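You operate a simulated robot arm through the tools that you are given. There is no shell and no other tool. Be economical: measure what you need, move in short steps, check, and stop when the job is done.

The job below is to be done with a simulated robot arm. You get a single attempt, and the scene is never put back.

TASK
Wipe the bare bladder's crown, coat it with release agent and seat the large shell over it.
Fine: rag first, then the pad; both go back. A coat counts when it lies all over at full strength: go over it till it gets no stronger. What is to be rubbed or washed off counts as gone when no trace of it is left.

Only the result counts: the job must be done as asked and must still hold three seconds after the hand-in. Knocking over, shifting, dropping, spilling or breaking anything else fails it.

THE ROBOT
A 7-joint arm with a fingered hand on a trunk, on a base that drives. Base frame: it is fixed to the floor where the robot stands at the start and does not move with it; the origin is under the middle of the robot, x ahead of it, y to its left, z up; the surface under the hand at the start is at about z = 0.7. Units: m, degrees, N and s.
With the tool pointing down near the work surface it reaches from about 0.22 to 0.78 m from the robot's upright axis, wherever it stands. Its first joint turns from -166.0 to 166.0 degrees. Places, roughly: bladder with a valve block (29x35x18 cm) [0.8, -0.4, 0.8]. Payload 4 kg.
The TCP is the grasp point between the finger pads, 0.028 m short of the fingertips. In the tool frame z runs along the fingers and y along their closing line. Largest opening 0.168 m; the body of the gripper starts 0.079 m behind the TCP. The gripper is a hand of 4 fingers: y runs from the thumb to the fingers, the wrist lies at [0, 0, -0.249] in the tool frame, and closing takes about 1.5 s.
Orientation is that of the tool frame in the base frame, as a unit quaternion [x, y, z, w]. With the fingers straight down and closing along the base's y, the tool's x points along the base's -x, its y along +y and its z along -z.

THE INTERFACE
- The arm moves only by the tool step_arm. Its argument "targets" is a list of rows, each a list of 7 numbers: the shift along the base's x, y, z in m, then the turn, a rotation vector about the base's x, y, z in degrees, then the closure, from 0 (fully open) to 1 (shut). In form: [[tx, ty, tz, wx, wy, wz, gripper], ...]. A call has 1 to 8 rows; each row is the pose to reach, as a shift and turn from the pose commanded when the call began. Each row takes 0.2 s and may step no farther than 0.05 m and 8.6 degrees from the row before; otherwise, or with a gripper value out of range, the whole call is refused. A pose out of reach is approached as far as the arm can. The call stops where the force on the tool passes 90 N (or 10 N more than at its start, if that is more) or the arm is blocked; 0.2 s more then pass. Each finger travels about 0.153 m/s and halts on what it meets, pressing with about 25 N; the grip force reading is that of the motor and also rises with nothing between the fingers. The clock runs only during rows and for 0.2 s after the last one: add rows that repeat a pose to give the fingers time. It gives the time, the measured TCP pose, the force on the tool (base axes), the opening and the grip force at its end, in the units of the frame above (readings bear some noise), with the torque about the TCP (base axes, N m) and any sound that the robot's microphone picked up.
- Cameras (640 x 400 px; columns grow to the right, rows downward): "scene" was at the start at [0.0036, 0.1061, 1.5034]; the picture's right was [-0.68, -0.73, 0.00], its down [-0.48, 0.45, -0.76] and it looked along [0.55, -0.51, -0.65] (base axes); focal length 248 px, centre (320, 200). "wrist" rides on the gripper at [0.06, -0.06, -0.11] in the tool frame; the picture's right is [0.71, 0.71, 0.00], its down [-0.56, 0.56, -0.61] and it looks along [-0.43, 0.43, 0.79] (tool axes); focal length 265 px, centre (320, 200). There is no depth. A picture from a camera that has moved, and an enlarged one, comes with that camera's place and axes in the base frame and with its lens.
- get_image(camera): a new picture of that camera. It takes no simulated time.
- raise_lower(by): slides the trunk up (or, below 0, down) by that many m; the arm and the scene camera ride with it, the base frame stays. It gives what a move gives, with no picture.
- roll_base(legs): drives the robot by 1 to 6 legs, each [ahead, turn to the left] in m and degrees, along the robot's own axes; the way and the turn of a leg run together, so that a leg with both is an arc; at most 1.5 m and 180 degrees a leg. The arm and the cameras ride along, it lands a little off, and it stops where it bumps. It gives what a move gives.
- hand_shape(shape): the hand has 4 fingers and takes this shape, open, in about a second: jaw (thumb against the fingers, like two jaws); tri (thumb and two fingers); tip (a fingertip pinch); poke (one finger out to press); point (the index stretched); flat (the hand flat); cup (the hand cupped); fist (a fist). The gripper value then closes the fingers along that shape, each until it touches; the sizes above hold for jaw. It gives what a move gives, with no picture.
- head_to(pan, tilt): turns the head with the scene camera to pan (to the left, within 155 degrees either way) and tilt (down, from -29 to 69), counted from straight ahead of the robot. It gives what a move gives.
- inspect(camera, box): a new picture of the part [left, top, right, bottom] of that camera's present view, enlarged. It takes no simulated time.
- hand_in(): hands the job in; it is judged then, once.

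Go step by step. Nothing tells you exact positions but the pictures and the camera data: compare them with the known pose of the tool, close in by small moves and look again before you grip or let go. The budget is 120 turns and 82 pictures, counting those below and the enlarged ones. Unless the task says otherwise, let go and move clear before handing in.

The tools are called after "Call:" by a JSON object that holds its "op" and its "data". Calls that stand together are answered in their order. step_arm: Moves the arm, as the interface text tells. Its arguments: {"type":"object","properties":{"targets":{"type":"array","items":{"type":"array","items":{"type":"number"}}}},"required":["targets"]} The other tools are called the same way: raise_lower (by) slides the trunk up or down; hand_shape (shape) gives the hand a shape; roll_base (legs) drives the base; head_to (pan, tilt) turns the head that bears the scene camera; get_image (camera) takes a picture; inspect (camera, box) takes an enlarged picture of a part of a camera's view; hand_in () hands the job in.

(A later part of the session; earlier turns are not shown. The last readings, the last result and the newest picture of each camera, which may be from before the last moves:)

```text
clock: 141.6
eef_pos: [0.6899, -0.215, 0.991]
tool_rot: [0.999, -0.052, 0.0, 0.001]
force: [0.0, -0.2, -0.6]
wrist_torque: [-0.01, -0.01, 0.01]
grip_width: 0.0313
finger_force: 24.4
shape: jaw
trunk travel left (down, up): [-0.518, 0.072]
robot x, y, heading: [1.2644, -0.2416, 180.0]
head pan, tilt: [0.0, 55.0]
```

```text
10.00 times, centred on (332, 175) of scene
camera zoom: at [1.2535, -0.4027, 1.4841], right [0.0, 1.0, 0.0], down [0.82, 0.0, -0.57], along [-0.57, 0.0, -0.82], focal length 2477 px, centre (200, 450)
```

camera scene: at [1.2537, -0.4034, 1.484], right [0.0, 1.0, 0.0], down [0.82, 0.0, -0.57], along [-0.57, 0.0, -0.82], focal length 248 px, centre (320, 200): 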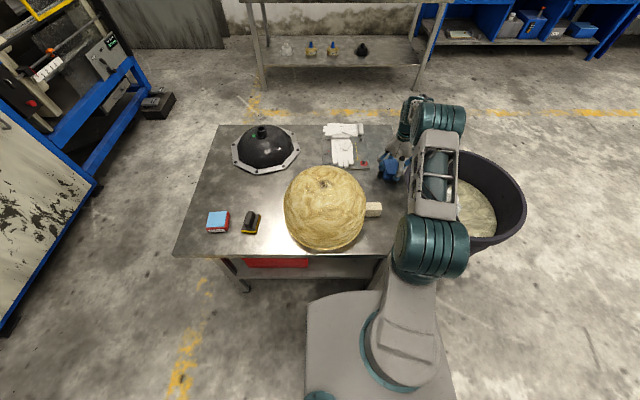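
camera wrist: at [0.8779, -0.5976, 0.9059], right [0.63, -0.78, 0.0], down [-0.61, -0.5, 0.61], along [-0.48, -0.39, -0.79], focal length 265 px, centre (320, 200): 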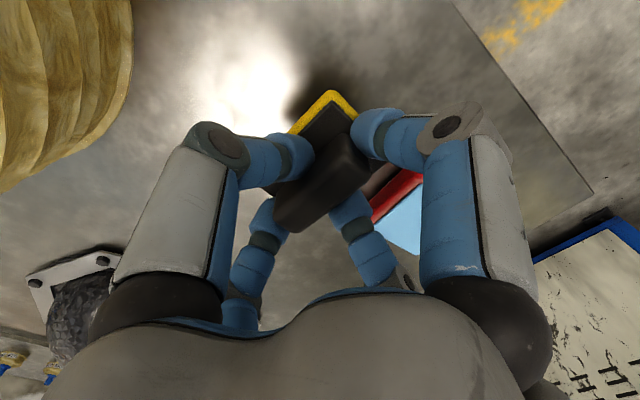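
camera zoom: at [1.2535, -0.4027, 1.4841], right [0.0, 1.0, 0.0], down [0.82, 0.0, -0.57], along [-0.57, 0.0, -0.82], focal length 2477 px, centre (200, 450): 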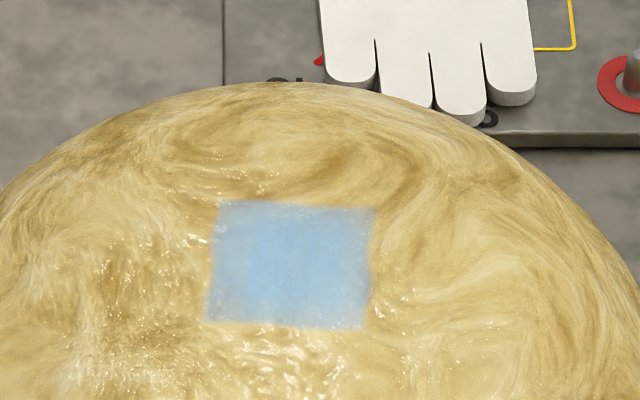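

The bladder has crept slightly under the rubbing, so I compare it with the first view and must rub more lightly.

Call:
{"op": "inspect", "data": {"camera": "scene", "box": [180, 140, 420, 260]}}

```text
2.67 times, centred on (300, 200) of scene
camera zoom: at [1.2535, -0.4027, 1.4841], right [0.0, 1.0, 0.0], down [0.82, 0.0, -0.57], along [-0.57, 0.0, -0.82], focal length 660 px, centre (373, 200)
```

zoom: 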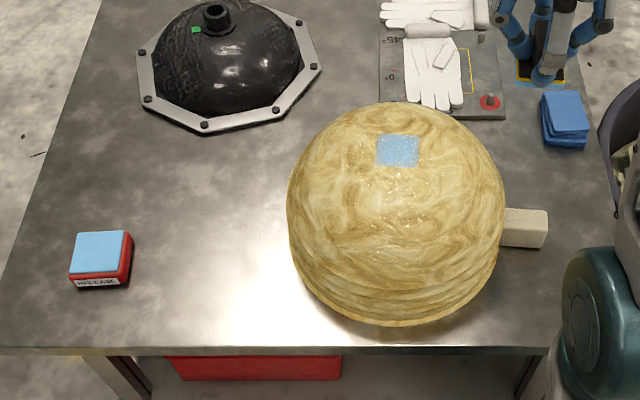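

The bladder moved only about 1 cm. One more lighter pass, centred on the patch at (0.759, -0.374).

Call:
{"op": "step_arm", "data": {"targets": [[0.015, -0.04, 0, 0, 0, 0, 1], [0.03, -0.08, 0, 0, 0, 0, 1], [0.045, -0.12, 0, 0, 0, 0, 1], [0.067, -0.158, 0, 0, 0, 0, 1], [0.067, -0.158, -0.03, 0, 0, 0, 1], [0.067, -0.158, -0.06, 0, 0, 0, 1], [0.067, -0.158, -0.071, 0, 0, 0, 1], [0.067, -0.158, -0.073, 0, 0, 0, 1]]}}

Call:
{"op": "step_arm", "data": {"targets": [[0, 0, -0.001, 0, 0, 0, 1], [0, 0, -0.002, 0, 0, 0, 1]]}}

```text
clock: 143.4
eef_pos: [0.7563, -0.3754, 0.9166]
tool_rot: [0.999, -0.052, -0.001, 0.0]
force: [0.6, -0.3, -0.3]
wrist_torque: [0.02, 0.0, 0.02]
grip_width: 0.0312
finger_force: 25.3
shape: jaw
trunk travel left (down, up): [-0.518, 0.072]
robot x, y, heading: [1.2609, -0.2393, 179.9]
head pan, tilt: [0.0, 55.0]
```

```text
clock: 144.0
eef_pos: [0.7563, -0.3751, 0.9169]
tool_rot: [0.999, -0.052, -0.002, 0.001]
force: [0.1, -0.9, 19.1]
wrist_torque: [0.06, -0.08, 0.0]
grip_width: 0.0313
finger_force: 25.8
shape: jaw
trunk travel left (down, up): [-0.518, 0.072]
robot x, y, heading: [1.2647, -0.2403, 179.9]
head pan, tilt: [0.0, 55.0]
```

Call:
{"op": "step_arm", "data": {"targets": [[0.008, 0, 0.001, 0, 0, 0, 1], [0.01, 0.01, 0.001, 0, 0, 0, 1], [-0.005, 0.012, 0.001, 0, 0, 0, 1], [-0.015, 0.01, 0.001, 0, 0, 0, 1], [-0.015, -0.005, 0.001, 0, 0, 0, 1], [-0.01, -0.015, 0.001, 0, 0, 0, 1], [0.005, -0.015, 0.001, 0, 0, 0, 1], [0.01, -0.01, 0.001, 0, 0, 0, 1]]}}

Call:
{"op": "step_arm", "data": {"targets": [[-0.01, 0.01, 0.0, 0, 0, 0, 1], [-0.02, 0.0, 0, 0, 0, 0, 1], [-0.03, 0.01, 0, 0, 0, 0, 1], [-0.02, 0.025, 0, 0, 0, 0, 1], [0, 0.025, 0, 0, 0, 0, 1], [0, 0.01, 0, 0, 0, 0, 1], [-0.01, 0.01, 0.03, 0, 0, 0, 1], [-0.01, 0.01, 0.075, 0, 0, 0, 1]]}}

Call:
{"op": "step_arm", "data": {"targets": [[-0.015, 0.04, 0, 0, 0, 0, 1], [-0.03, 0.08, 0, 0, 0, 0, 1], [-0.045, 0.12, 0, 0, 0, 0, 1], [-0.058, 0.16, 0, 0, 0, 0, 1]]}}

Call:
{"op": "inspect", "data": {"camera": "scene", "box": [312, 155, 352, 195]}}

```text
clock: 145.8
eef_pos: [0.7643, -0.3866, 0.9175]
tool_rot: [0.999, -0.05, -0.002, 0.001]
force: [-5.1, -8.8, 11.8]
wrist_torque: [-0.17, 0.1, 0.01]
grip_width: 0.0311
finger_force: 24.8
shape: jaw
trunk travel left (down, up): [-0.518, 0.072]
robot x, y, heading: [1.2663, -0.2416, -179.9]
head pan, tilt: [0.0, 55.0]
```

```text
clock: 147.6
eef_pos: [0.7545, -0.3737, 0.9901]
tool_rot: [0.999, -0.052, 0.001, -0.001]
force: [0.0, 0.0, -0.7]
wrist_torque: [0.03, -0.02, 0.0]
grip_width: 0.0308
finger_force: 25.2
shape: jaw
trunk travel left (down, up): [-0.518, 0.072]
robot x, y, heading: [1.2623, -0.2414, -180.1]
head pan, tilt: [0.0, 55.0]
```

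```text
clock: 148.6
eef_pos: [0.6992, -0.2156, 0.9904]
tool_rot: [0.999, -0.052, 0.0, 0.0]
force: [-0.2, 0.5, -0.6]
wrist_torque: [-0.05, 0.03, -0.01]
grip_width: 0.0307
finger_force: 24.8
shape: jaw
trunk travel left (down, up): [-0.518, 0.072]
robot x, y, heading: [1.2675, -0.2428, 180.0]
head pan, tilt: [0.0, 55.0]
```

```text
10.00 times, centred on (332, 175) of scene
camera zoom: at [1.2535, -0.4027, 1.4841], right [0.0, 1.0, 0.0], down [0.82, 0.0, -0.57], along [-0.57, 0.0, -0.82], focal length 2477 px, centre (200, 450)
```

zoom: 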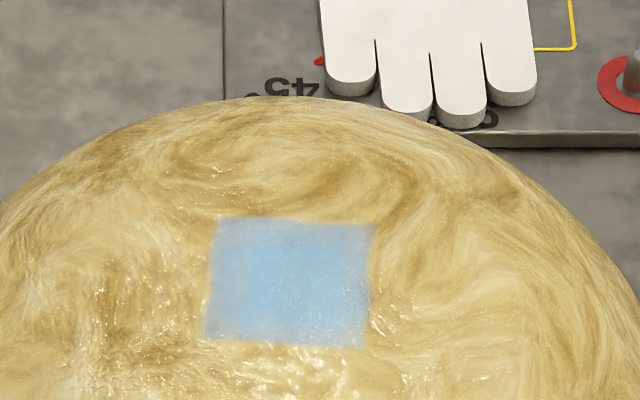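

The coat looks even and about as strong as before. To be sure it is not limited by an emptied pad, I reload at the RELEASE block once and go over it again.

Call:
{"op": "step_arm", "data": {"targets": [[0.01, -0.048, 0, 0, 0, 0, 1], [0.02, -0.096, 0, 0, 0, 0, 1], [0.03, -0.144, 0, 0, 0, 0, 1], [0.04, -0.192, 0, 0, 0, 0, 1], [0.05, -0.24, 0, 0, 0, 0, 1], [0.06, -0.288, 0, 0, 0, 0, 1], [0.07, -0.336, 0, 0, 0, 0, 1], [0.08, -0.384, 0, 0, 0, 0, 1]]}}

Call:
{"op": "step_arm", "data": {"targets": [[0.01, -0.048, 0, 0, 0, 0, 1], [0.02, -0.096, 0, 0, 0, 0, 1], [0.03, -0.144, 0, 0, 0, 0, 1], [0.034, -0.171, -0.04, 0, 0, 0, 1], [0.034, -0.171, -0.085, 0, 0, 0, 1], [0.034, -0.171, -0.13, 0, 0, 0, 1], [0.034, -0.171, -0.17, 0, 0, 0, 1], [0.034, -0.171, -0.2, 0, 0, 0, 1]]}}

Call:
{"op": "step_arm", "data": {"targets": [[0, 0, -0.005, 0, 0, 0, 1], [0, 0, -0.008, 0, 0, 0, 1], [0, 0, -0.01, 0, 0, 0, 1]]}}

```text
clock: 150.4
eef_pos: [0.7773, -0.5997, 0.9898]
tool_rot: [0.999, -0.052, 0.001, -0.001]
force: [-0.6, -0.6, -0.6]
wrist_torque: [0.03, 0.02, 0.0]
grip_width: 0.0307
finger_force: 24.7
shape: jaw
trunk travel left (down, up): [-0.518, 0.072]
robot x, y, heading: [1.2686, -0.2424, -180.0]
head pan, tilt: [0.0, 55.0]
```

```text
clock: 152.2
eef_pos: [0.8096, -0.7719, 0.7878]
tool_rot: [0.999, -0.052, 0.0, 0.0]
force: [0.2, 0.2, -1.4]
wrist_torque: [0.03, 0.0, -0.02]
grip_width: 0.0308
finger_force: 25.4
shape: jaw
trunk travel left (down, up): [-0.518, 0.072]
robot x, y, heading: [1.2646, -0.2431, 179.8]
head pan, tilt: [0.0, 55.0]
```

```text
clock: 153.0
eef_pos: [0.8105, -0.7691, 0.78]
tool_rot: [0.999, -0.052, 0.0, 0.0]
force: [0.1, 0.1, -1.0]
wrist_torque: [0.01, -0.02, 0.0]
grip_width: 0.0306
finger_force: 24.8
shape: jaw
trunk travel left (down, up): [-0.518, 0.072]
robot x, y, heading: [1.265, -0.2434, 180.0]
head pan, tilt: [0.0, 55.0]
```

Call:
{"op": "step_arm", "data": {"targets": [[0, 0, -0.002, 0, 0, 0, 1], [0, 0, -0.004, 0, 0, 0, 1], [0, 0, -0.005, 0, 0, 0, 1]]}}

Call:
{"op": "step_arm", "data": {"targets": [[0, 0, -0.001, 0, 0, 0, 1], [0, 0, -0.0015, 0, 0, 0, 1]]}}

```text
clock: 153.8
eef_pos: [0.8101, -0.7689, 0.776]
tool_rot: [0.999, -0.052, -0.001, -0.001]
force: [0.6, 0.0, 5.2]
wrist_torque: [0.01, 0.04, 0.01]
grip_width: 0.0307
finger_force: 24.9
shape: jaw
trunk travel left (down, up): [-0.518, 0.072]
robot x, y, heading: [1.2613, -0.2396, 180.0]
head pan, tilt: [0.0, 55.0]
```

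```text
clock: 154.4
eef_pos: [0.811, -0.7682, 0.7758]
tool_rot: [0.999, -0.053, 0.0, 0.002]
force: [-2.2, 0.0, 14.3]
wrist_torque: [0.09, 0.14, 0.03]
grip_width: 0.0307
finger_force: 24.9
shape: jaw
trunk travel left (down, up): [-0.518, 0.072]
robot x, y, heading: [1.2628, -0.2414, 180.0]
head pan, tilt: [0.0, 55.0]
```

Reloaded (14 N). Back to the crown, patch now at about (0.766, -0.375).

Call:
{"op": "step_arm", "data": {"targets": [[0, 0, 0.045, 0, 0, 0, 1], [0, 0, 0.09, 0, 0, 0, 1], [0, 0, 0.135, 0, 0, 0, 1], [0, 0.02, 0.175, 0, 0, 0, 1], [-0.005, 0.05, 0.21, 0, 0, 0, 1], [-0.01, 0.098, 0.217, 0, 0, 0, 1], [-0.015, 0.146, 0.217, 0, 0, 0, 1], [-0.02, 0.194, 0.217, 0, 0, 0, 1]]}}

Call:
{"op": "step_arm", "data": {"targets": [[-0.005, 0.048, 0, 0, 0, 0, 1], [-0.01, 0.096, 0, 0, 0, 0, 1], [-0.015, 0.144, 0, 0, 0, 0, 1], [-0.022, 0.19, 0, 0, 0, 0, 1], [-0.024, 0.199, -0.03, 0, 0, 0, 1], [-0.024, 0.199, -0.055, 0, 0, 0, 1], [-0.024, 0.199, -0.068, 0, 0, 0, 1], [-0.024, 0.199, -0.072, 0, 0, 0, 1]]}}

Call:
{"op": "step_arm", "data": {"targets": [[0, 0, -0.001, 0, 0, 0, 1], [0, 0, -0.002, 0, 0, 0, 1]]}}

```text
clock: 156.2
eef_pos: [0.7894, -0.5752, 0.9944]
tool_rot: [0.999, -0.052, -0.001, 0.0]
force: [-0.3, 0.8, -1.6]
wrist_torque: [0.03, -0.01, 0.02]
grip_width: 0.0309
finger_force: 24.3
shape: jaw
trunk travel left (down, up): [-0.518, 0.072]
robot x, y, heading: [1.2647, -0.2414, 179.9]
head pan, tilt: [0.0, 55.0]
```

```text
clock: 158.0
eef_pos: [0.7679, -0.3751, 0.9181]
tool_rot: [0.999, -0.052, 0.0, 0.0]
force: [-0.3, 0.8, -0.7]
wrist_torque: [-0.02, 0.01, -0.01]
grip_width: 0.0303
finger_force: 25.1
shape: jaw
trunk travel left (down, up): [-0.518, 0.072]
robot x, y, heading: [1.2643, -0.2413, 180.0]
head pan, tilt: [0.0, 55.0]
```

```text
clock: 158.6
eef_pos: [0.7686, -0.3756, 0.9164]
tool_rot: [0.999, -0.052, -0.001, -0.001]
force: [0.3, 0.1, 3.0]
wrist_torque: [0.02, 0.02, 0.01]
grip_width: 0.0308
finger_force: 24.8
shape: jaw
trunk travel left (down, up): [-0.518, 0.072]
robot x, y, heading: [1.2632, -0.2437, 179.9]
head pan, tilt: [0.0, 55.0]
```

Call:
{"op": "step_arm", "data": {"targets": [[0.01, 0, -0.001, 0, 0, 0, 1], [0.01, 0.01, -0.001, 0, 0, 0, 1], [-0.01, 0.01, -0.001, 0, 0, 0, 1], [-0.01, -0.01, -0.001, 0, 0, 0, 1], [0.01, -0.01, -0.001, 0, 0, 0, 1], [0.01, 0.01, -0.001, 0, 0, 0, 1], [-0.012, 0.01, -0.001, 0, 0, 0, 1], [-0.012, -0.01, -0.001, 0, 0, 0, 1]]}}

Call:
{"op": "step_arm", "data": {"targets": [[0.012, 0.0, 0.0, 0, 0, 0, 1], [0.012, 0.02, 0.0, 0, 0, 0, 1], [0.024, 0.01, 0.0, 0, 0, 0, 1], [0.012, 0.01, 0.0, 0, 0, 0, 1], [0.012, 0.01, 0.03, 0, 0, 0, 1], [0.012, 0.01, 0.075, 0, 0, 0, 1]]}}

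Call:
{"op": "step_arm", "data": {"targets": [[0, -0.045, 0, 0, 0, 0, 1], [0, -0.09, 0, 0, 0, 0, 1], [0, -0.135, 0, 0, 0, 0, 1], [0.01, -0.18, 0, 0, 0, 0, 1], [0.03, -0.22, 0, 0, 0, 0, 1], [0.045, -0.26, 0, 0, 0, 0, 1], [0.045, -0.278, 0, 0, 0, 0, 1]]}}

Call:
{"op": "inspect", "data": {"camera": "scene", "box": [312, 155, 352, 195]}}

```text
clock: 160.4
eef_pos: [0.7562, -0.3779, 0.916]
tool_rot: [0.998, -0.06, -0.001, -0.001]
force: [5.1, 23.6, 31.0]
wrist_torque: [0.78, -0.06, -0.13]
grip_width: 0.0314
finger_force: 24.8
shape: jaw
trunk travel left (down, up): [-0.518, 0.072]
robot x, y, heading: [1.2608, -0.243, 179.4]
head pan, tilt: [0.0, 55.0]
```

```text
clock: 161.8
eef_pos: [0.7685, -0.376, 0.9901]
tool_rot: [0.999, -0.052, 0.001, -0.001]
force: [-0.6, -0.9, -0.9]
wrist_torque: [0.0, -0.02, 0.0]
grip_width: 0.0313
finger_force: 25.3
shape: jaw
trunk travel left (down, up): [-0.518, 0.072]
robot x, y, heading: [1.2639, -0.2399, 180.0]
head pan, tilt: [0.0, 55.0]
```

```text
clock: 163.4
eef_pos: [0.8144, -0.6544, 0.9908]
tool_rot: [0.999, -0.052, 0.0, 0.0]
force: [-1.0, -0.1, -0.6]
wrist_torque: [0.05, -0.01, 0.01]
grip_width: 0.0312
finger_force: 24.8
shape: jaw
trunk travel left (down, up): [-0.518, 0.072]
robot x, y, heading: [1.2636, -0.2415, 180.0]
head pan, tilt: [0.0, 55.0]
```

```text
10.00 times, centred on (332, 175) of scene
camera zoom: at [1.2537, -0.4039, 1.4839], right [0.0, 1.0, 0.0], down [0.82, 0.0, -0.57], along [-0.57, 0.0, -0.82], focal length 2477 px, centre (200, 450)
```

zoom: 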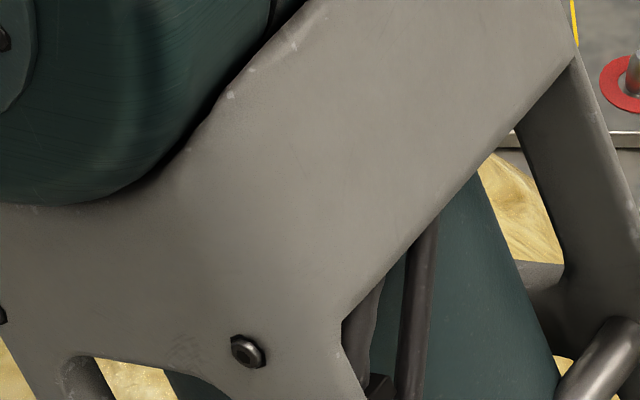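

The arm hides the crown; I swing to the left side again to judge the coat.

Call:
{"op": "step_arm", "data": {"targets": [[-0.012, 0.048, 0, 0, 0, 0, 1], [-0.024, 0.096, 0, 0, 0, 0, 1], [-0.036, 0.144, 0, 0, 0, 0, 1], [-0.048, 0.192, 0, 0, 0, 0, 1], [-0.06, 0.24, 0, 0, 0, 0, 1], [-0.072, 0.288, 0, 0, 0, 0, 1], [-0.084, 0.336, 0, 0, 0, 0, 1], [-0.096, 0.384, 0, 0, 0, 0, 1]]}}

Call:
{"op": "step_arm", "data": {"targets": [[-0.01, 0.045, 0, 0, 0, 0, 1], [-0.015, 0.055, 0, 0, 0, 0, 1]]}}

Call:
{"op": "inspect", "data": {"camera": "scene", "box": [312, 155, 352, 195]}}

```text
clock: 165.2
eef_pos: [0.7182, -0.272, 0.992]
tool_rot: [0.999, -0.052, -0.001, 0.0]
force: [0.5, -0.2, -1.3]
wrist_torque: [-0.03, 0.0, 0.02]
grip_width: 0.0311
finger_force: 24.1
shape: jaw
trunk travel left (down, up): [-0.518, 0.072]
robot x, y, heading: [1.2628, -0.2415, 179.8]
head pan, tilt: [0.0, 55.0]
```

```text
clock: 165.8
eef_pos: [0.7022, -0.217, 0.9897]
tool_rot: [0.999, -0.052, 0.0, 0.0]
force: [0.4, 0.3, 0.2]
wrist_torque: [-0.03, 0.01, -0.05]
grip_width: 0.0311
finger_force: 25.0
shape: jaw
trunk travel left (down, up): [-0.518, 0.072]
robot x, y, heading: [1.2686, -0.2399, 180.3]
head pan, tilt: [0.0, 55.0]
```

```text
10.00 times, centred on (332, 175) of scene
camera zoom: at [1.2536, -0.4026, 1.4841], right [0.0, 1.0, 0.0], down [0.82, 0.0, -0.57], along [-0.57, 0.0, -0.82], focal length 2477 px, centre (200, 450)
```

zoom: 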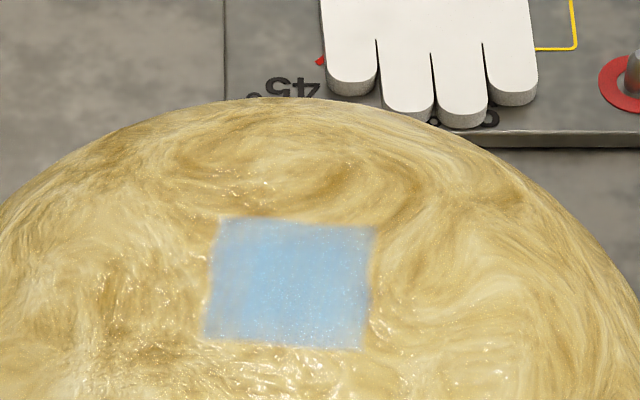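

No further change, so the coat is at full strength. I return the pad to its place at (0.812, -0.653).

Call:
{"op": "step_arm", "data": {"targets": [[0.012, -0.048, 0, 0, 0, 0, 1], [0.024, -0.096, 0, 0, 0, 0, 1], [0.036, -0.144, 0, 0, 0, 0, 1], [0.048, -0.192, 0, 0, 0, 0, 1], [0.06, -0.24, 0, 0, 0, 0, 1], [0.072, -0.288, 0, 0, 0, 0, 1], [0.084, -0.336, 0, 0, 0, 0, 1], [0.096, -0.384, 0, 0, 0, 0, 1]]}}

Call:
{"op": "step_arm", "data": {"targets": [[0.01, -0.045, 0, 0, 0, 0, 1], [0.0125, -0.0515, -0.045, 0, 0, 0, 1], [0.0125, -0.0515, -0.09, 0, 0, 0, 1], [0.0125, -0.0515, -0.135, 0, 0, 0, 1], [0.0125, -0.0515, -0.18, 0, 0, 0, 1], [0.0125, -0.0515, -0.22, 0, 0, 0, 1], [0.0125, -0.0515, -0.24, 0, 0, 0, 1]]}}

Call:
{"op": "step_arm", "data": {"targets": [[0, 0, -0.004, 0, 0, 0, 1], [0, 0, -0.007, 0, 0, 0, 1]]}}

```text
clock: 167.6
eef_pos: [0.7986, -0.6006, 0.9887]
tool_rot: [0.999, -0.053, 0.0, 0.0]
force: [0.8, -0.6, -0.9]
wrist_torque: [0.02, -0.03, 0.01]
grip_width: 0.031
finger_force: 24.9
shape: jaw
trunk travel left (down, up): [-0.518, 0.072]
robot x, y, heading: [1.264, -0.2394, -180.2]
head pan, tilt: [0.0, 55.0]
```

```text
clock: 169.2
eef_pos: [0.8093, -0.6506, 0.7506]
tool_rot: [0.999, -0.052, -0.001, 0.0]
force: [-0.4, 0.0, -1.1]
wrist_torque: [-0.02, -0.01, 0.0]
grip_width: 0.0311
finger_force: 25.3
shape: jaw
trunk travel left (down, up): [-0.518, 0.072]
robot x, y, heading: [1.2627, -0.243, 180.0]
head pan, tilt: [0.0, 55.0]
```

```text
clock: 169.8
eef_pos: [0.8084, -0.6509, 0.7433]
tool_rot: [0.999, -0.053, 0.0, -0.001]
force: [0.4, -0.6, -0.6]
wrist_torque: [0.05, -0.01, 0.0]
grip_width: 0.0313
finger_force: 25.3
shape: jaw
trunk travel left (down, up): [-0.518, 0.072]
robot x, y, heading: [1.2636, -0.2386, 179.6]
head pan, tilt: [0.0, 55.0]
```

Call:
{"op": "step_arm", "data": {"targets": [[0.003, -0.002, -0.002, 0, 0, 0, 1], [0.003, -0.002, -0.004, 0, 0, 0, 1]]}}

Call:
{"op": "step_arm", "data": {"targets": [[0, 0, -0.001, 0, 0, 0, 1], [0, 0, -0.002, 0, 0, 0, 1]]}}

```text
clock: 170.4
eef_pos: [0.8108, -0.6513, 0.7417]
tool_rot: [0.999, -0.054, -0.002, 0.001]
force: [-2.2, 2.7, 19.4]
wrist_torque: [0.19, 0.13, 0.02]
grip_width: 0.0314
finger_force: 25.0
shape: jaw
trunk travel left (down, up): [-0.518, 0.072]
robot x, y, heading: [1.2617, -0.2365, 179.9]
head pan, tilt: [0.0, 55.0]
```

```text
clock: 171.0
eef_pos: [0.8116, -0.6526, 0.7413]
tool_rot: [0.998, -0.055, -0.003, 0.002]
force: [-8.0, 1.6, 39.1]
wrist_torque: [0.21, 0.18, 0.08]
grip_width: 0.0316
finger_force: 24.7
shape: jaw
trunk travel left (down, up): [-0.518, 0.072]
robot x, y, heading: [1.2682, -0.2402, 179.9]
head pan, tilt: [0.0, 55.0]
```

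On the table. I relieve the pressure, open moderately and rise.

Call:
{"op": "step_arm", "data": {"targets": [[0, 0, 0.002, 0, 0, 0, 1], [0, 0, 0.003, 0, 0, 0, 0.8], [0, 0, 0.003, 0, 0, 0, 0.65], [0, 0, 0.003, 0, 0, 0, 0.6], [0, 0, 0.003, 0, 0, 0, 0.6], [0, 0, 0.04, 0, 0, 0, 0.6], [0, 0, 0.085, 0, 0, 0, 0.6], [0, 0, 0.13, 0, 0, 0, 0.6]]}}

Call:
{"op": "step_arm", "data": {"targets": [[0, 0, 0.04, 0, 0, 0, 0.3], [0, 0.0, 0.08, 0, 0, 0, 0], [0, 0.0, 0.12, 0, 0, 0, 0], [0.03, 0.0, 0.16, 0, 0, 0, 0], [0.06, 0, 0.2, 0, 0, 0, 0], [0.1, 0, 0.23, 0, 0, 0, 0], [0.14, 0, 0.26, 0, 0, 0, 0]]}}

Call:
{"op": "get_image", "data": {"camera": "scene"}}

```text
clock: 172.8
eef_pos: [0.8132, -0.6497, 0.8673]
tool_rot: [0.999, -0.053, 0.001, -0.001]
force: [0.2, 0.8, -0.6]
wrist_torque: [0.01, -0.03, -0.01]
grip_width: 0.0669
finger_force: 0.0
shape: jaw
trunk travel left (down, up): [-0.518, 0.072]
robot x, y, heading: [1.2641, -0.2377, 180.1]
head pan, tilt: [0.0, 55.0]
```

```text
clock: 174.4
eef_pos: [0.9578, -0.6528, 1.1278]
tool_rot: [0.999, -0.052, 0.001, 0.0]
force: [1.0, 0.3, -0.4]
wrist_torque: [-0.01, 0.01, 0.01]
grip_width: 0.168
finger_force: 0.0
shape: jaw
trunk travel left (down, up): [-0.518, 0.072]
robot x, y, heading: [1.2656, -0.2429, 180.1]
head pan, tilt: [0.0, 55.0]
```

```text
17 pictures are left
camera scene: at [1.2543, -0.4034, 1.4839], right [0.0, 1.0, 0.0], down [0.82, 0.0, -0.57], along [-0.57, 0.0, -0.82], focal length 248 px, centre (320, 200)
```

scene: 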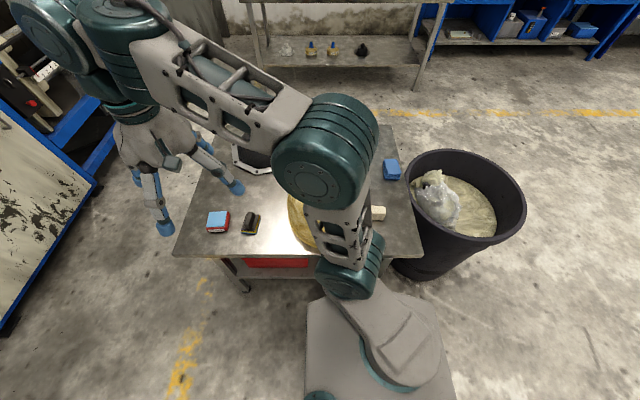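

Both tools are back and everything stands as before. Now I drive back round the tub to the rear bench, where the large shell stands at about (-1.65, -0.19).

Call:
{"op": "roll_base", "data": {"legs": [[-0.08, 0], [0, -90], [1.26, 0], [0, 90], [1.42, 0], [0, 68.6]]}}

```text
clock: 198.6
eef_pos: [0.1143, 0.5627, 1.1271]
tool_rot: [0.865, 0.501, 0.0, -0.001]
force: [-0.8, 0.4, 0.1]
wrist_torque: [0.01, 0.05, -0.02]
grip_width: 0.1678
finger_force: 0.0
shape: jaw
trunk travel left (down, up): [-0.518, 0.072]
robot x, y, heading: [-0.1383, 1.0113, -113.7]
head pan, tilt: [0.0, 55.0]
```

Call:
{"op": "roll_base", "data": {"legs": [[0, 2.7], [1.286, 0], [0, -69]]}}

Call:
{"op": "raise_lower", "data": {"by": 0.07}}

Call:
{"op": "head_to", "data": {"pan": 0, "tilt": 35}}

Call:
{"op": "get_image", "data": {"camera": "scene"}}

```text
clock: 208.5
eef_pos: [-0.9079, -0.5719, 1.1271]
tool_rot: [0.998, -0.07, -0.001, 0.0]
force: [-0.6, -0.4, -0.2]
wrist_torque: [0.02, 0.0, 0.0]
grip_width: 0.168
finger_force: 0.1
shape: jaw
trunk travel left (down, up): [-0.518, 0.072]
robot x, y, heading: [-0.5836, -0.1695, 177.6]
head pan, tilt: [0.0, 55.0]
```

```text
clock: 209.6
eef_pos: [-0.9086, -0.5722, 1.1974]
tool_rot: [0.998, -0.07, 0.0, -0.001]
force: [0.4, -0.6, 0.2]
wrist_torque: [0.03, 0.02, -0.02]
grip_width: 0.1679
finger_force: 0.0
shape: jaw
trunk travel left (down, up): [-0.588, 0.002]
robot x, y, heading: [-0.5873, -0.1688, 177.7]
head pan, tilt: [0.0, 55.0]
```

```text
clock: 210.4
eef_pos: [-0.9084, -0.5718, 1.1974]
tool_rot: [0.998, -0.07, 0.001, 0.0]
force: [-0.6, 0.2, 0.0]
wrist_torque: [0.02, -0.01, -0.01]
grip_width: 0.1679
finger_force: 0.0
shape: jaw
trunk travel left (down, up): [-0.588, 0.002]
robot x, y, heading: [-0.5864, -0.1708, 178.0]
head pan, tilt: [0.0, 35.0]
```

```text
16 pictures are left
camera scene: at [-0.6182, -0.3318, 1.5821], right [0.04, 1.0, 0.0], down [0.57, -0.02, -0.82], along [-0.82, 0.03, -0.57], focal length 248 px, centre (320, 200)
```

scene: 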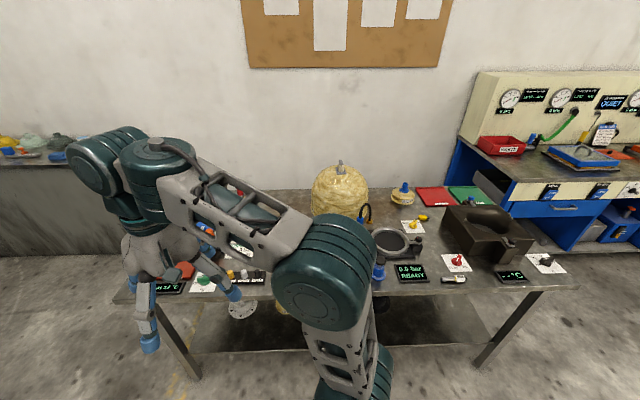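

The shell stands free to approach from above. I zoom in on it for its handle, rim and neighbours.

Call:
{"op": "inspect", "data": {"camera": "scene", "box": [290, 150, 400, 240]}}

```text
4.44 times, centred on (345, 195) of scene
camera zoom: at [-0.6182, -0.3318, 1.5821], right [0.04, 1.0, 0.0], down [0.57, -0.02, -0.82], along [-0.82, 0.03, -0.57], focal length 1101 px, centre (209, 222)
```

zoom: 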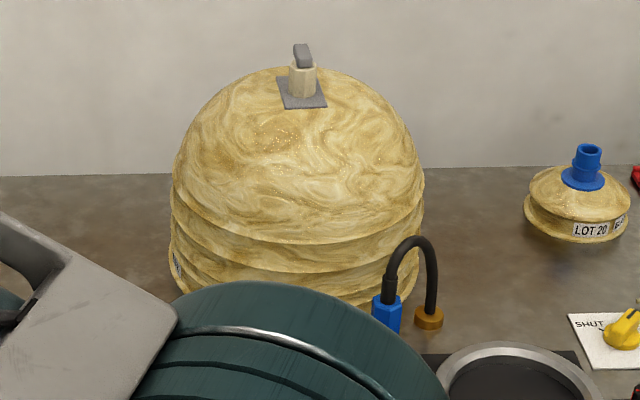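

I check the small tag on the shell's lower left rim.

Call:
{"op": "inspect", "data": {"camera": "scene", "box": [304, 196, 340, 222]}}

```text
15.38 times, centred on (322, 209) of scene
camera zoom: at [-0.6182, -0.3318, 1.5821], right [0.04, 1.0, 0.0], down [0.57, -0.02, -0.82], along [-0.82, 0.03, -0.57], focal length 3810 px, centre (289, 62)
```

zoom: 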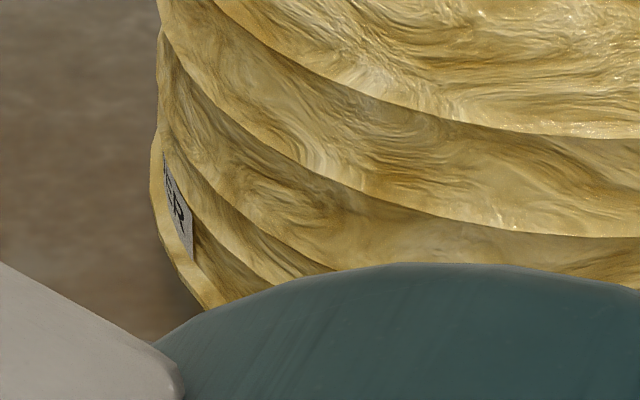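

The tag ends in "...ER", like the small parts' BLADDER labels, so I need to read it. I drive to the side to see it.

Call:
{"op": "roll_base", "data": {"legs": [[0, 92], [0.8, 0]]}}

Call:
{"op": "head_to", "data": {"pan": -55, "tilt": 32}}

Call:
{"op": "get_image", "data": {"camera": "scene"}}

```text
clock: 218.6
eef_pos: [-0.191, -1.307, 1.1976]
tool_rot: [0.749, 0.662, -0.001, 0.0]
force: [-0.3, -0.1, 0.2]
wrist_torque: [0.02, 0.03, -0.04]
grip_width: 0.1678
finger_force: 0.1
shape: jaw
trunk travel left (down, up): [-0.588, 0.002]
robot x, y, heading: [-0.6011, -0.9936, -90.9]
head pan, tilt: [0.0, 35.0]
```

```text
clock: 219.9
eef_pos: [-0.1911, -1.3055, 1.1974]
tool_rot: [0.749, 0.663, 0.001, -0.001]
force: [0.0, -0.7, -0.4]
wrist_torque: [-0.01, -0.02, 0.01]
grip_width: 0.1678
finger_force: 0.1
shape: jaw
trunk travel left (down, up): [-0.588, 0.002]
robot x, y, heading: [-0.6023, -0.9914, -90.9]
head pan, tilt: [-55.0, 32.0]
```

```text
13 pictures are left
camera scene: at [-0.507, -0.9833, 1.5869], right [-0.56, 0.83, 0.0], down [0.44, 0.3, -0.85], along [-0.7, -0.47, -0.53], focal length 248 px, centre (320, 200)
```

scene: 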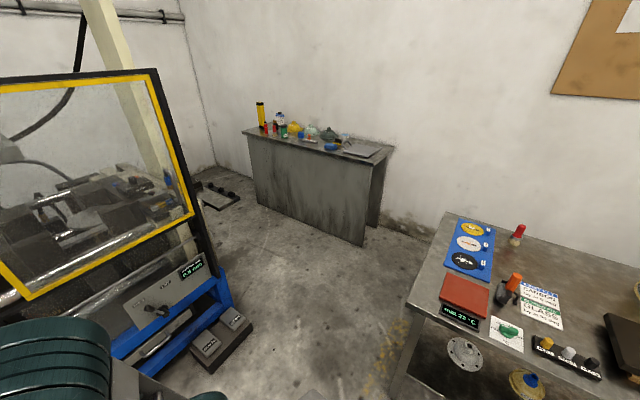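

Call:
{"op": "head_to", "data": {"pan": -123, "tilt": 24}}

Call:
{"op": "inspect", "data": {"camera": "scene", "box": [260, 150, 380, 250]}}

```text
clock: 221.3
eef_pos: [-0.1919, -1.306, 1.1983]
tool_rot: [0.749, 0.663, 0.0, 0.0]
force: [-0.3, 1.0, 0.6]
wrist_torque: [0.02, 0.01, -0.04]
grip_width: 0.1678
finger_force: 0.0
shape: jaw
trunk travel left (down, up): [-0.588, 0.002]
robot x, y, heading: [-0.5999, -0.9905, -91.2]
head pan, tilt: [-123.0, 24.0]
```

```text
4.00 times, centred on (320, 200) of scene
camera zoom: at [-0.5094, -0.8815, 1.5996], right [0.56, 0.83, 0.0], down [0.34, -0.23, -0.91], along [-0.76, 0.51, -0.41], focal length 991 px, centre (320, 200)
```

zoom: 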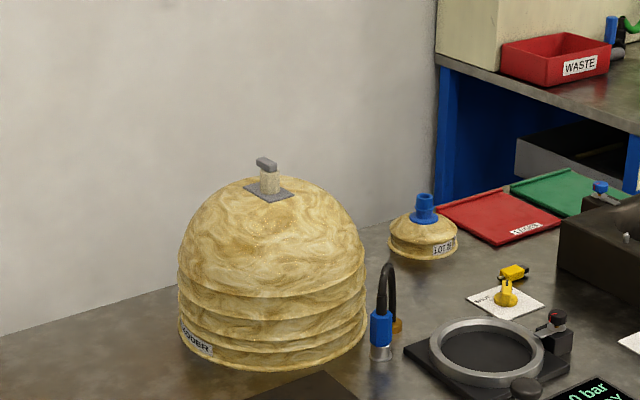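

The bench piece is labelled BLADDER, so it is not the shell. I check the other bench near the wall, which seems to carry dome-shaped parts.

Call:
{"op": "head_to", "data": {"pan": -55, "tilt": 25}}

Call:
{"op": "inspect", "data": {"camera": "scene", "box": [230, 110, 410, 200]}}

```text
clock: 222.7
eef_pos: [-0.1914, -1.3036, 1.1975]
tool_rot: [0.749, 0.663, 0.0, 0.0]
force: [-0.7, -0.8, -0.2]
wrist_torque: [-0.01, 0.04, -0.02]
grip_width: 0.1681
finger_force: 0.1
shape: jaw
trunk travel left (down, up): [-0.588, 0.002]
robot x, y, heading: [-0.6003, -0.9925, -91.2]
head pan, tilt: [-55.0, 25.0]
```

```text
3.56 times, centred on (320, 155) of scene
camera zoom: at [-0.5092, -0.9846, 1.598], right [-0.56, 0.83, 0.0], down [0.35, 0.24, -0.91], along [-0.75, -0.51, -0.42], focal length 881 px, centre (320, 360)
```

zoom: 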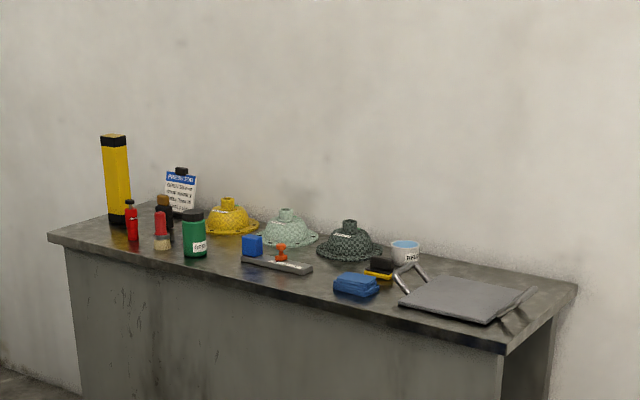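

That bench shows shells: domes with a neck and a flange rim. So the large shell is the black flanged dome with the neck on the first table; its shallow cap (about 7 cm high, 25 cm wide) matches the bladder's crown curvature. I drive to the table's near side, from where both are in reach.

Call:
{"op": "roll_base", "data": {"legs": [[0, 152], [0.617, 0], [0, -61]]}}

```text
clock: 235.3
eef_pos: [0.0137, -0.0293, 1.1974]
tool_rot: [0.067, 0.998, 0.0, 0.0]
force: [-0.3, -0.9, 0.3]
wrist_torque: [-0.02, 0.03, 0.02]
grip_width: 0.168
finger_force: 0.0
shape: jaw
trunk travel left (down, up): [-0.588, 0.002]
robot x, y, heading: [-0.3062, -0.4297, -1.6]
head pan, tilt: [-55.0, 25.0]
```

Call:
{"op": "roll_base", "data": {"legs": [[0.32, 1.6]]}}

Call:
{"op": "head_to", "data": {"pan": 0, "tilt": 50}}

Call:
{"op": "get_image", "data": {"camera": "scene"}}

```text
clock: 237.4
eef_pos: [0.3221, -0.0232, 1.1968]
tool_rot: [0.052, 0.999, -0.001, 0.0]
force: [0.0, 0.4, 1.2]
wrist_torque: [0.0, 0.02, -0.03]
grip_width: 0.168
finger_force: 0.0
shape: jaw
trunk travel left (down, up): [-0.588, 0.002]
robot x, y, heading: [0.0129, -0.4371, 0.0]
head pan, tilt: [-55.0, 25.0]
```

```text
clock: 238.7
eef_pos: [0.3224, -0.0225, 1.1976]
tool_rot: [0.051, 0.999, -0.001, 0.0]
force: [0.1, 0.5, 0.8]
wrist_torque: [0.0, 0.01, -0.03]
grip_width: 0.1679
finger_force: 0.0
shape: jaw
trunk travel left (down, up): [-0.588, 0.002]
robot x, y, heading: [0.0134, -0.436, -0.0]
head pan, tilt: [0.0, 50.0]
```

```text
10 pictures are left
camera scene: at [0.0334, -0.2728, 1.5605], right [0.0, -1.0, 0.0], down [-0.77, 0.0, -0.64], along [0.64, 0.0, -0.77], focal length 248 px, centre (320, 200)
```

scene: 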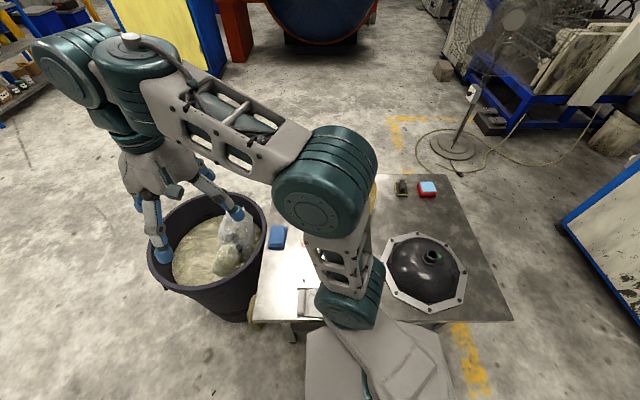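

The shell's neck is at about (0.42, -0.652, top 0.79). I bring the hand over it, tilting the fingers forward 20° for the later reach.

Call:
{"op": "step_arm", "data": {"targets": [[0.005, -0.045, 0, 0, 0, 0, 0], [0.01, -0.09, 0, 0, 0, 0, 0], [0.015, -0.135, 0, 0, 0, 0, 0], [0.02, -0.18, 0, 0, 0, 0, 0], [0.025, -0.225, 0, 0, 0, 0, 0], [0.03, -0.27, 0, 0, 0, 0, 0], [0.035, -0.315, 0, 0, 0, 0, 0], [0.04, -0.36, 0, 0, 0, 0, 0]]}}

Call:
{"op": "step_arm", "data": {"targets": [[0.005, -0.04, -0.02, 0, 0, 0, 0], [0.01, -0.08, -0.04, 0, 0, 0, 0], [0.015, -0.12, -0.06, 0, -4, 0, 0], [0.02, -0.16, -0.08, 0, -8, 0, 0.1], [0.03, -0.2, -0.1, 0, -12, 0, 0.2], [0.04, -0.24, -0.12, 0, -16, 0, 0.3], [0.058, -0.269, -0.15, 0, -20, 0, 0.3], [0.058, -0.269, -0.19, 0, -20, 0, 0.3]]}}

Call:
{"op": "step_arm", "data": {"targets": [[0, 0, -0.04, 0, 0, 0, 0.3], [0, 0, -0.08, 0, 0, 0, 0.4], [0, 0, -0.12, 0, 0, 0, 0.4]]}}

Call:
{"op": "get_image", "data": {"camera": "wrist"}}

```text
clock: 240.5
eef_pos: [0.3615, -0.3799, 1.1957]
tool_rot: [0.051, 0.999, 0.0, 0.0]
force: [-0.2, -1.0, 0.4]
wrist_torque: [0.03, 0.0, 0.0]
grip_width: 0.168
finger_force: 0.0
shape: jaw
trunk travel left (down, up): [-0.588, 0.002]
robot x, y, heading: [0.0162, -0.437, -0.0]
head pan, tilt: [0.0, 50.0]
```

```text
clock: 242.3
eef_pos: [0.4207, -0.6548, 1.0075]
tool_rot: [0.05, 0.983, 0.01, 0.175]
force: [0.2, -0.7, -1.1]
wrist_torque: [0.03, -0.03, 0.03]
grip_width: 0.1181
finger_force: 0.2
shape: jaw
trunk travel left (down, up): [-0.588, 0.002]
robot x, y, heading: [0.0112, -0.4392, -0.1]
head pan, tilt: [0.0, 50.0]
```

```text
clock: 243.1
eef_pos: [0.4238, -0.6475, 0.8851]
tool_rot: [0.05, 0.984, 0.009, 0.173]
force: [0.3, -0.8, 0.3]
wrist_torque: [0.01, 0.0, -0.02]
grip_width: 0.1014
finger_force: 0.2
shape: jaw
trunk travel left (down, up): [-0.588, 0.002]
robot x, y, heading: [0.0129, -0.4367, 0.1]
head pan, tilt: [0.0, 50.0]
```

```text
9 pictures are left
camera wrist: at [0.3243, -0.7012, 0.9647], right [-0.59, 0.78, -0.22], down [0.37, 0.5, 0.79], along [0.72, 0.39, -0.58], focal length 265 px, centre (320, 200)
```

wrist: 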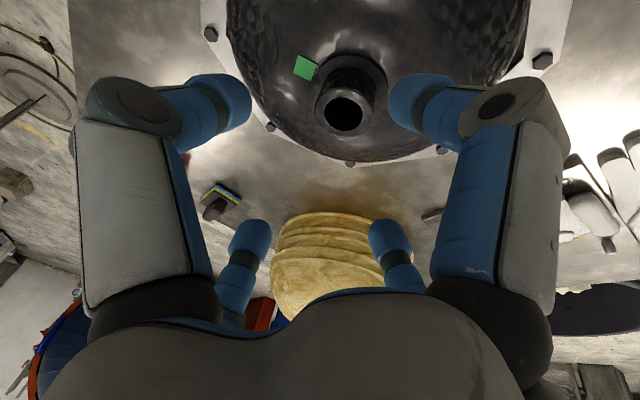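

The neck sits almost centred between the fingers. I descend around it.

Call:
{"op": "step_arm", "data": {"targets": [[0.003, 0.004, -0.03, 0, 0, 0, 0.45], [0.003, 0.004, -0.06, 0, 0, 0, 0.5], [0.003, 0.004, -0.08, 0, 0, 0, 0.5], [0.003, 0.004, -0.09, 0, 0, 0, 0.5]]}}

Call:
{"op": "get_image", "data": {"camera": "wrist"}}

```text
clock: 244.0
eef_pos: [0.4264, -0.6486, 0.8088]
tool_rot: [0.05, 0.981, 0.004, 0.187]
force: [-22.2, 8.1, 85.1]
wrist_torque: [-2.26, 1.35, -0.09]
grip_width: 0.0851
finger_force: 0.0
shape: jaw
trunk travel left (down, up): [-0.588, 0.002]
robot x, y, heading: [0.0126, -0.4386, -0.0]
head pan, tilt: [0.0, 50.0]
stopped in row 4: the force on the tool passed its limit at 109 N (the readings are from after the stop); the commanded pose is now the measured one
```

```text
8 pictures are left
camera wrist: at [0.3247, -0.702, 0.8867], right [-0.59, 0.77, -0.24], down [0.34, 0.51, 0.79], along [0.73, 0.38, -0.56], focal length 265 px, centre (320, 200)
```

wrist: 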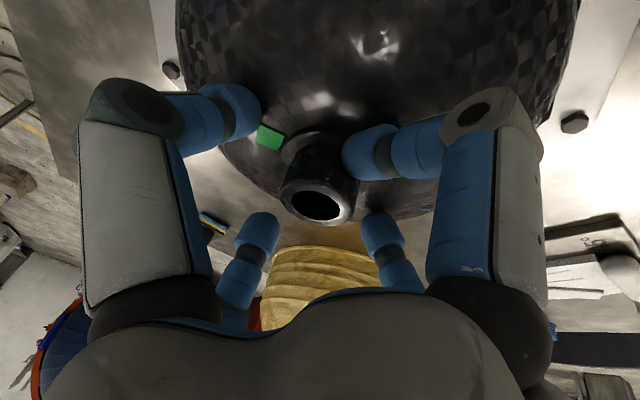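

A fingertip met the dome; the neck is a bit taller and nearer than thought (about (0.413, -0.648), top 0.82). I back up slightly, centre, and close.

Call:
{"op": "step_arm", "data": {"targets": [[0, 0, 0.008, 0, 0, 0, 0.5], [-0.01, 0.002, 0.008, 0, 0, 0, 0.5]]}}

Call:
{"op": "step_arm", "data": {"targets": [[0, 0, 0, 0, 0, 0, 0.6], [0, 0, 0, 0, 0, 0, 0.75], [0, 0, 0, 0, 0, 0, 0.9], [0, 0, 0, 0, 0, 0, 1], [0, 0, 0, 0, 0, 0, 1], [0, 0, 0, 0, 0, 0, 1], [0, 0, 0, 0, 0, 0, 1]]}}

```text
clock: 244.6
eef_pos: [0.4185, -0.6461, 0.8124]
tool_rot: [0.051, 0.982, 0.005, 0.182]
force: [3.8, -4.2, 15.7]
wrist_torque: [-0.19, 0.1, 0.11]
grip_width: 0.0804
finger_force: 0.0
shape: jaw
trunk travel left (down, up): [-0.588, 0.002]
robot x, y, heading: [0.0139, -0.4368, -0.1]
head pan, tilt: [0.0, 50.0]
```

```text
clock: 246.2
eef_pos: [0.4158, -0.647, 0.8134]
tool_rot: [0.049, 0.982, 0.007, 0.182]
force: [-10.8, -0.9, 30.4]
wrist_torque: [-0.05, 0.19, -0.04]
grip_width: 0.0433
finger_force: 25.2
shape: jaw
trunk travel left (down, up): [-0.588, 0.002]
robot x, y, heading: [0.0126, -0.4391, 0.2]
head pan, tilt: [0.0, 50.0]
```

The neck is gripped (4.3 cm). I lift a little and check.

Call:
{"op": "step_arm", "data": {"targets": [[0, 0, 0.005, 0, 0, 0, 1], [0, 0, 0.02, 0, 0, 0, 1], [0, 0, 0.04, 0, 0, 0, 1]]}}

Call:
{"op": "get_image", "data": {"camera": "scene"}}

```text
clock: 247.0
eef_pos: [0.4176, -0.6473, 0.8515]
tool_rot: [0.05, 0.982, 0.007, 0.179]
force: [0.3, 0.6, -3.5]
wrist_torque: [-0.02, 0.05, 0.01]
grip_width: 0.0405
finger_force: 25.0
shape: jaw
trunk travel left (down, up): [-0.588, 0.002]
robot x, y, heading: [0.0161, -0.4368, 0.0]
head pan, tilt: [0.0, 50.0]
```

```text
7 pictures are left
camera scene: at [0.0331, -0.2731, 1.5604], right [0.0, -1.0, 0.0], down [-0.77, 0.0, -0.64], along [0.64, 0.0, -0.77], focal length 248 px, centre (320, 200)
```

scene: 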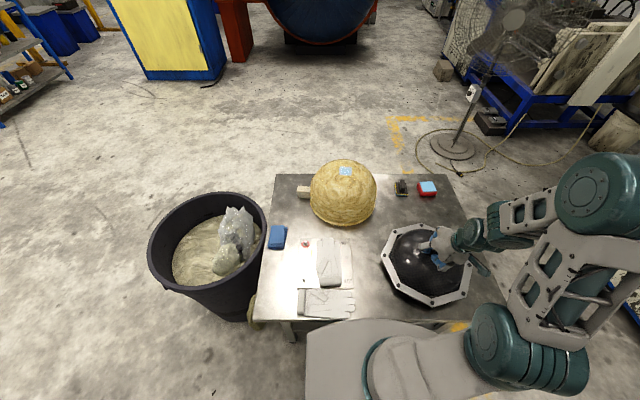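

The shell hangs from the hand (about 3.5 N). Lifting it high enough to clear the crown and checking the hold.

Call:
{"op": "step_arm", "data": {"targets": [[0, 0, 0.04, 0, 0, 0, 1], [0, 0, 0.08, 0, 0, 0, 1], [0, 0, 0.12, 0, 0, 0, 1], [0, 0, 0.16, 0, 0, 0, 1], [0, 0, 0.175, 0, 0, 0, 1]]}}

Call:
{"op": "inspect", "data": {"camera": "scene", "box": [300, 140, 500, 320]}}

```text
clock: 248.2
eef_pos: [0.4172, -0.6473, 1.0268]
tool_rot: [0.051, 0.982, 0.007, 0.179]
force: [-0.6, 0.6, -3.7]
wrist_torque: [0.01, 0.08, 0.0]
grip_width: 0.0404
finger_force: 24.9
shape: jaw
trunk travel left (down, up): [-0.588, 0.002]
robot x, y, heading: [0.0166, -0.4335, 0.1]
head pan, tilt: [0.0, 50.0]
```

```text
2.22 times, centred on (400, 230) of scene
camera zoom: at [0.0334, -0.2731, 1.5605], right [0.0, -1.0, 0.0], down [-0.77, 0.0, -0.64], along [0.64, 0.0, -0.77], focal length 550 px, centre (142, 133)
```

zoom: 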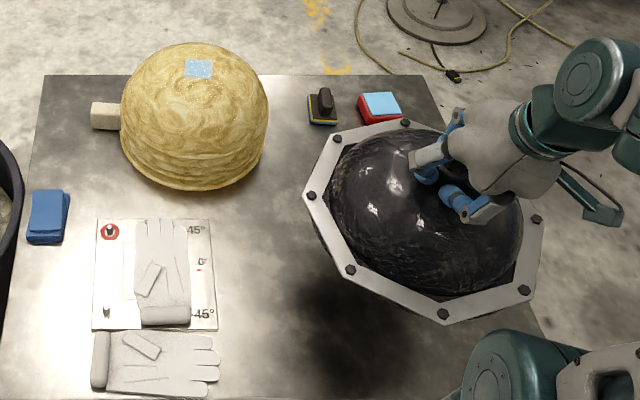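

The shell is held level and clear. I carry it over the bladder at (0.760, -0.373).

Call:
{"op": "step_arm", "data": {"targets": [[0.034, 0.028, 0, 0, 0, 0, 1], [0.068, 0.056, 0, 0, 0, 0, 1], [0.102, 0.084, 0, 0, 0, 0, 1], [0.136, 0.112, 0, 0, 0, 0, 1], [0.17, 0.14, 0, 0, 0, 0, 1], [0.204, 0.168, 0, 0, 0, 0, 1], [0.238, 0.196, 0, 0, 0, 0, 1], [0.272, 0.224, 0, 0, 0, 0, 1]]}}

Call:
{"op": "step_arm", "data": {"targets": [[0.034, 0.028, 0, 0, 0, 0, 1], [0.071, 0.055, 0, 0, 0, 0, 1], [0.071, 0.055, 0, 0, 0, 0, 1]]}}

Call:
{"op": "inspect", "data": {"camera": "scene", "box": [260, 110, 440, 250]}}

```text
clock: 250.0
eef_pos: [0.6918, -0.4204, 1.0245]
tool_rot: [0.051, 0.982, 0.005, 0.179]
force: [0.6, 0.5, -4.3]
wrist_torque: [0.01, 0.06, -0.02]
grip_width: 0.0401
finger_force: 25.1
shape: jaw
trunk travel left (down, up): [-0.588, 0.002]
robot x, y, heading: [0.0136, -0.4353, 0.1]
head pan, tilt: [0.0, 50.0]
```

```text
clock: 250.8
eef_pos: [0.7582, -0.3693, 1.0238]
tool_rot: [0.05, 0.982, 0.008, 0.181]
force: [0.0, 0.3, -4.1]
wrist_torque: [0.05, 0.08, 0.0]
grip_width: 0.0399
finger_force: 25.5
shape: jaw
trunk travel left (down, up): [-0.588, 0.002]
robot x, y, heading: [0.0143, -0.4343, 0.0]
head pan, tilt: [0.0, 50.0]
```

```text
2.86 times, centred on (350, 180) of scene
camera zoom: at [0.0334, -0.2732, 1.5605], right [0.0, -1.0, 0.0], down [-0.77, 0.0, -0.64], along [0.64, 0.0, -0.77], focal length 708 px, centre (234, 257)
```

zoom: 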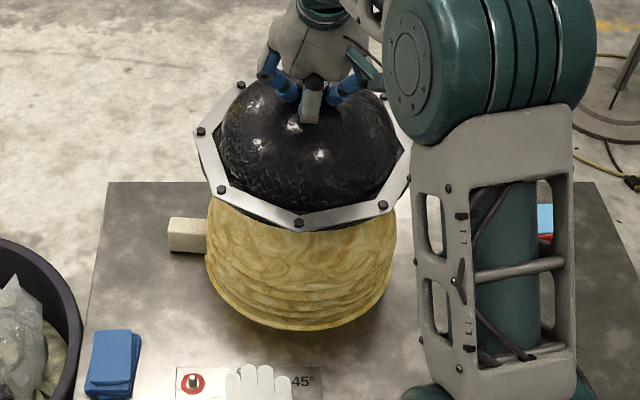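

The shell is nearly centred over the bladder; I correct by about 8 mm and lower it until it touches.

Call:
{"op": "step_arm", "data": {"targets": [[-0.008, -0.004, 0, 0, 0, 0, 1], [-0.008, -0.004, -0.03, 0, 0, 0, 1], [-0.008, -0.004, -0.055, 0, 0, 0, 1], [-0.008, -0.004, -0.07, 0, 0, 0, 1], [-0.008, -0.004, -0.08, 0, 0, 0, 1]]}}

```text
clock: 252.0
eef_pos: [0.7532, -0.3731, 0.9478]
tool_rot: [0.049, 0.982, 0.008, 0.181]
force: [0.5, 0.4, 5.3]
wrist_torque: [0.08, 0.57, 0.01]
grip_width: 0.0396
finger_force: 25.3
shape: jaw
trunk travel left (down, up): [-0.588, 0.002]
robot x, y, heading: [0.0144, -0.4389, -0.2]
head pan, tilt: [0.0, 50.0]
```

Contact came at TCP z 0.948 with a torque indicating the near side touches first. I raise slightly and look.

Call:
{"op": "step_arm", "data": {"targets": [[0, 0, 0.006, 0, 0, 0, 1], [0, 0, 0.006, 0, 0, 0, 1]]}}

Call:
{"op": "inspect", "data": {"camera": "scene", "box": [275, 120, 405, 225]}}

```text
clock: 252.6
eef_pos: [0.7524, -0.3721, 0.9517]
tool_rot: [0.05, 0.982, 0.006, 0.179]
force: [-2.5, 0.7, -3.6]
wrist_torque: [0.07, 0.39, 0.05]
grip_width: 0.0396
finger_force: 25.2
shape: jaw
trunk travel left (down, up): [-0.588, 0.002]
robot x, y, heading: [0.0139, -0.4363, -0.2]
head pan, tilt: [0.0, 50.0]
```

```text
3.81 times, centred on (340, 172) of scene
camera zoom: at [0.0334, -0.2728, 1.5604], right [0.0, -1.0, 0.0], down [-0.77, 0.0, -0.64], along [0.64, 0.0, -0.77], focal length 943 px, centre (244, 305)
```

zoom: 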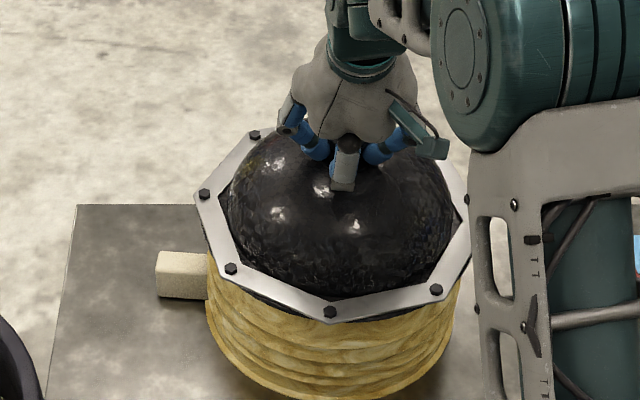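

The flange is level and centred by picture, but the forces push the shell toward -x; I follow that by a few millimetres and lower again.

Call:
{"op": "step_arm", "data": {"targets": [[-0.006, 0, 0.002, 0, 0, 0, 1], [-0.008, 0, 0.002, 0, 0, 0, 1], [-0.008, 0, 0.002, 0, 0, 0, 1]]}}

Call:
{"op": "step_arm", "data": {"targets": [[0, 0, -0.005, 0, 0, 0, 1], [0, 0, -0.01, 0, 0, 0, 1], [0, 0, -0.012, 0, 0, 0, 1]]}}

```text
clock: 253.4
eef_pos: [0.7462, -0.3733, 0.9544]
tool_rot: [0.051, 0.982, 0.007, 0.18]
force: [0.4, 0.0, -3.7]
wrist_torque: [-0.01, 0.03, 0.03]
grip_width: 0.0395
finger_force: 25.1
shape: jaw
trunk travel left (down, up): [-0.588, 0.002]
robot x, y, heading: [0.016, -0.4366, -0.2]
head pan, tilt: [0.0, 50.0]
```

```text
clock: 254.2
eef_pos: [0.7456, -0.3699, 0.9493]
tool_rot: [0.051, 0.981, 0.007, 0.187]
force: [4.5, 2.3, 38.3]
wrist_torque: [-0.07, -0.2, 0.0]
grip_width: 0.0407
finger_force: 25.5
shape: jaw
trunk travel left (down, up): [-0.588, 0.002]
robot x, y, heading: [0.0152, -0.4383, 0.1]
head pan, tilt: [0.0, 50.0]
```

Now the contact force acts centrally (within 5 mm of the axis): the curved surfaces mate. I relieve the pressure and let go gently.

Call:
{"op": "step_arm", "data": {"targets": [[0, 0, 0.006, 0, 0, 0, 1], [0, 0, 0.006, 0, 0, 0, 1]]}}

```text
clock: 254.8
eef_pos: [0.7456, -0.37, 0.9507]
tool_rot: [0.05, 0.982, 0.007, 0.184]
force: [11.0, 4.3, 21.4]
wrist_torque: [0.05, -0.3, 0.08]
grip_width: 0.0406
finger_force: 25.1
shape: jaw
trunk travel left (down, up): [-0.588, 0.002]
robot x, y, heading: [0.0116, -0.4354, -0.2]
head pan, tilt: [0.0, 50.0]
```

Call:
{"op": "step_arm", "data": {"targets": [[0.002, 0.001, 0.003, 0, 0, 0, 1], [0.003, 0.002, 0.003, 0, 0, 0, 1]]}}

```text
clock: 255.4
eef_pos: [0.7463, -0.3702, 0.9506]
tool_rot: [0.051, 0.983, 0.006, 0.178]
force: [-0.2, 1.6, 9.5]
wrist_torque: [0.01, 0.01, 0.06]
grip_width: 0.0405
finger_force: 25.2
shape: jaw
trunk travel left (down, up): [-0.588, 0.002]
robot x, y, heading: [0.0149, -0.4367, -0.1]
head pan, tilt: [0.0, 50.0]
```

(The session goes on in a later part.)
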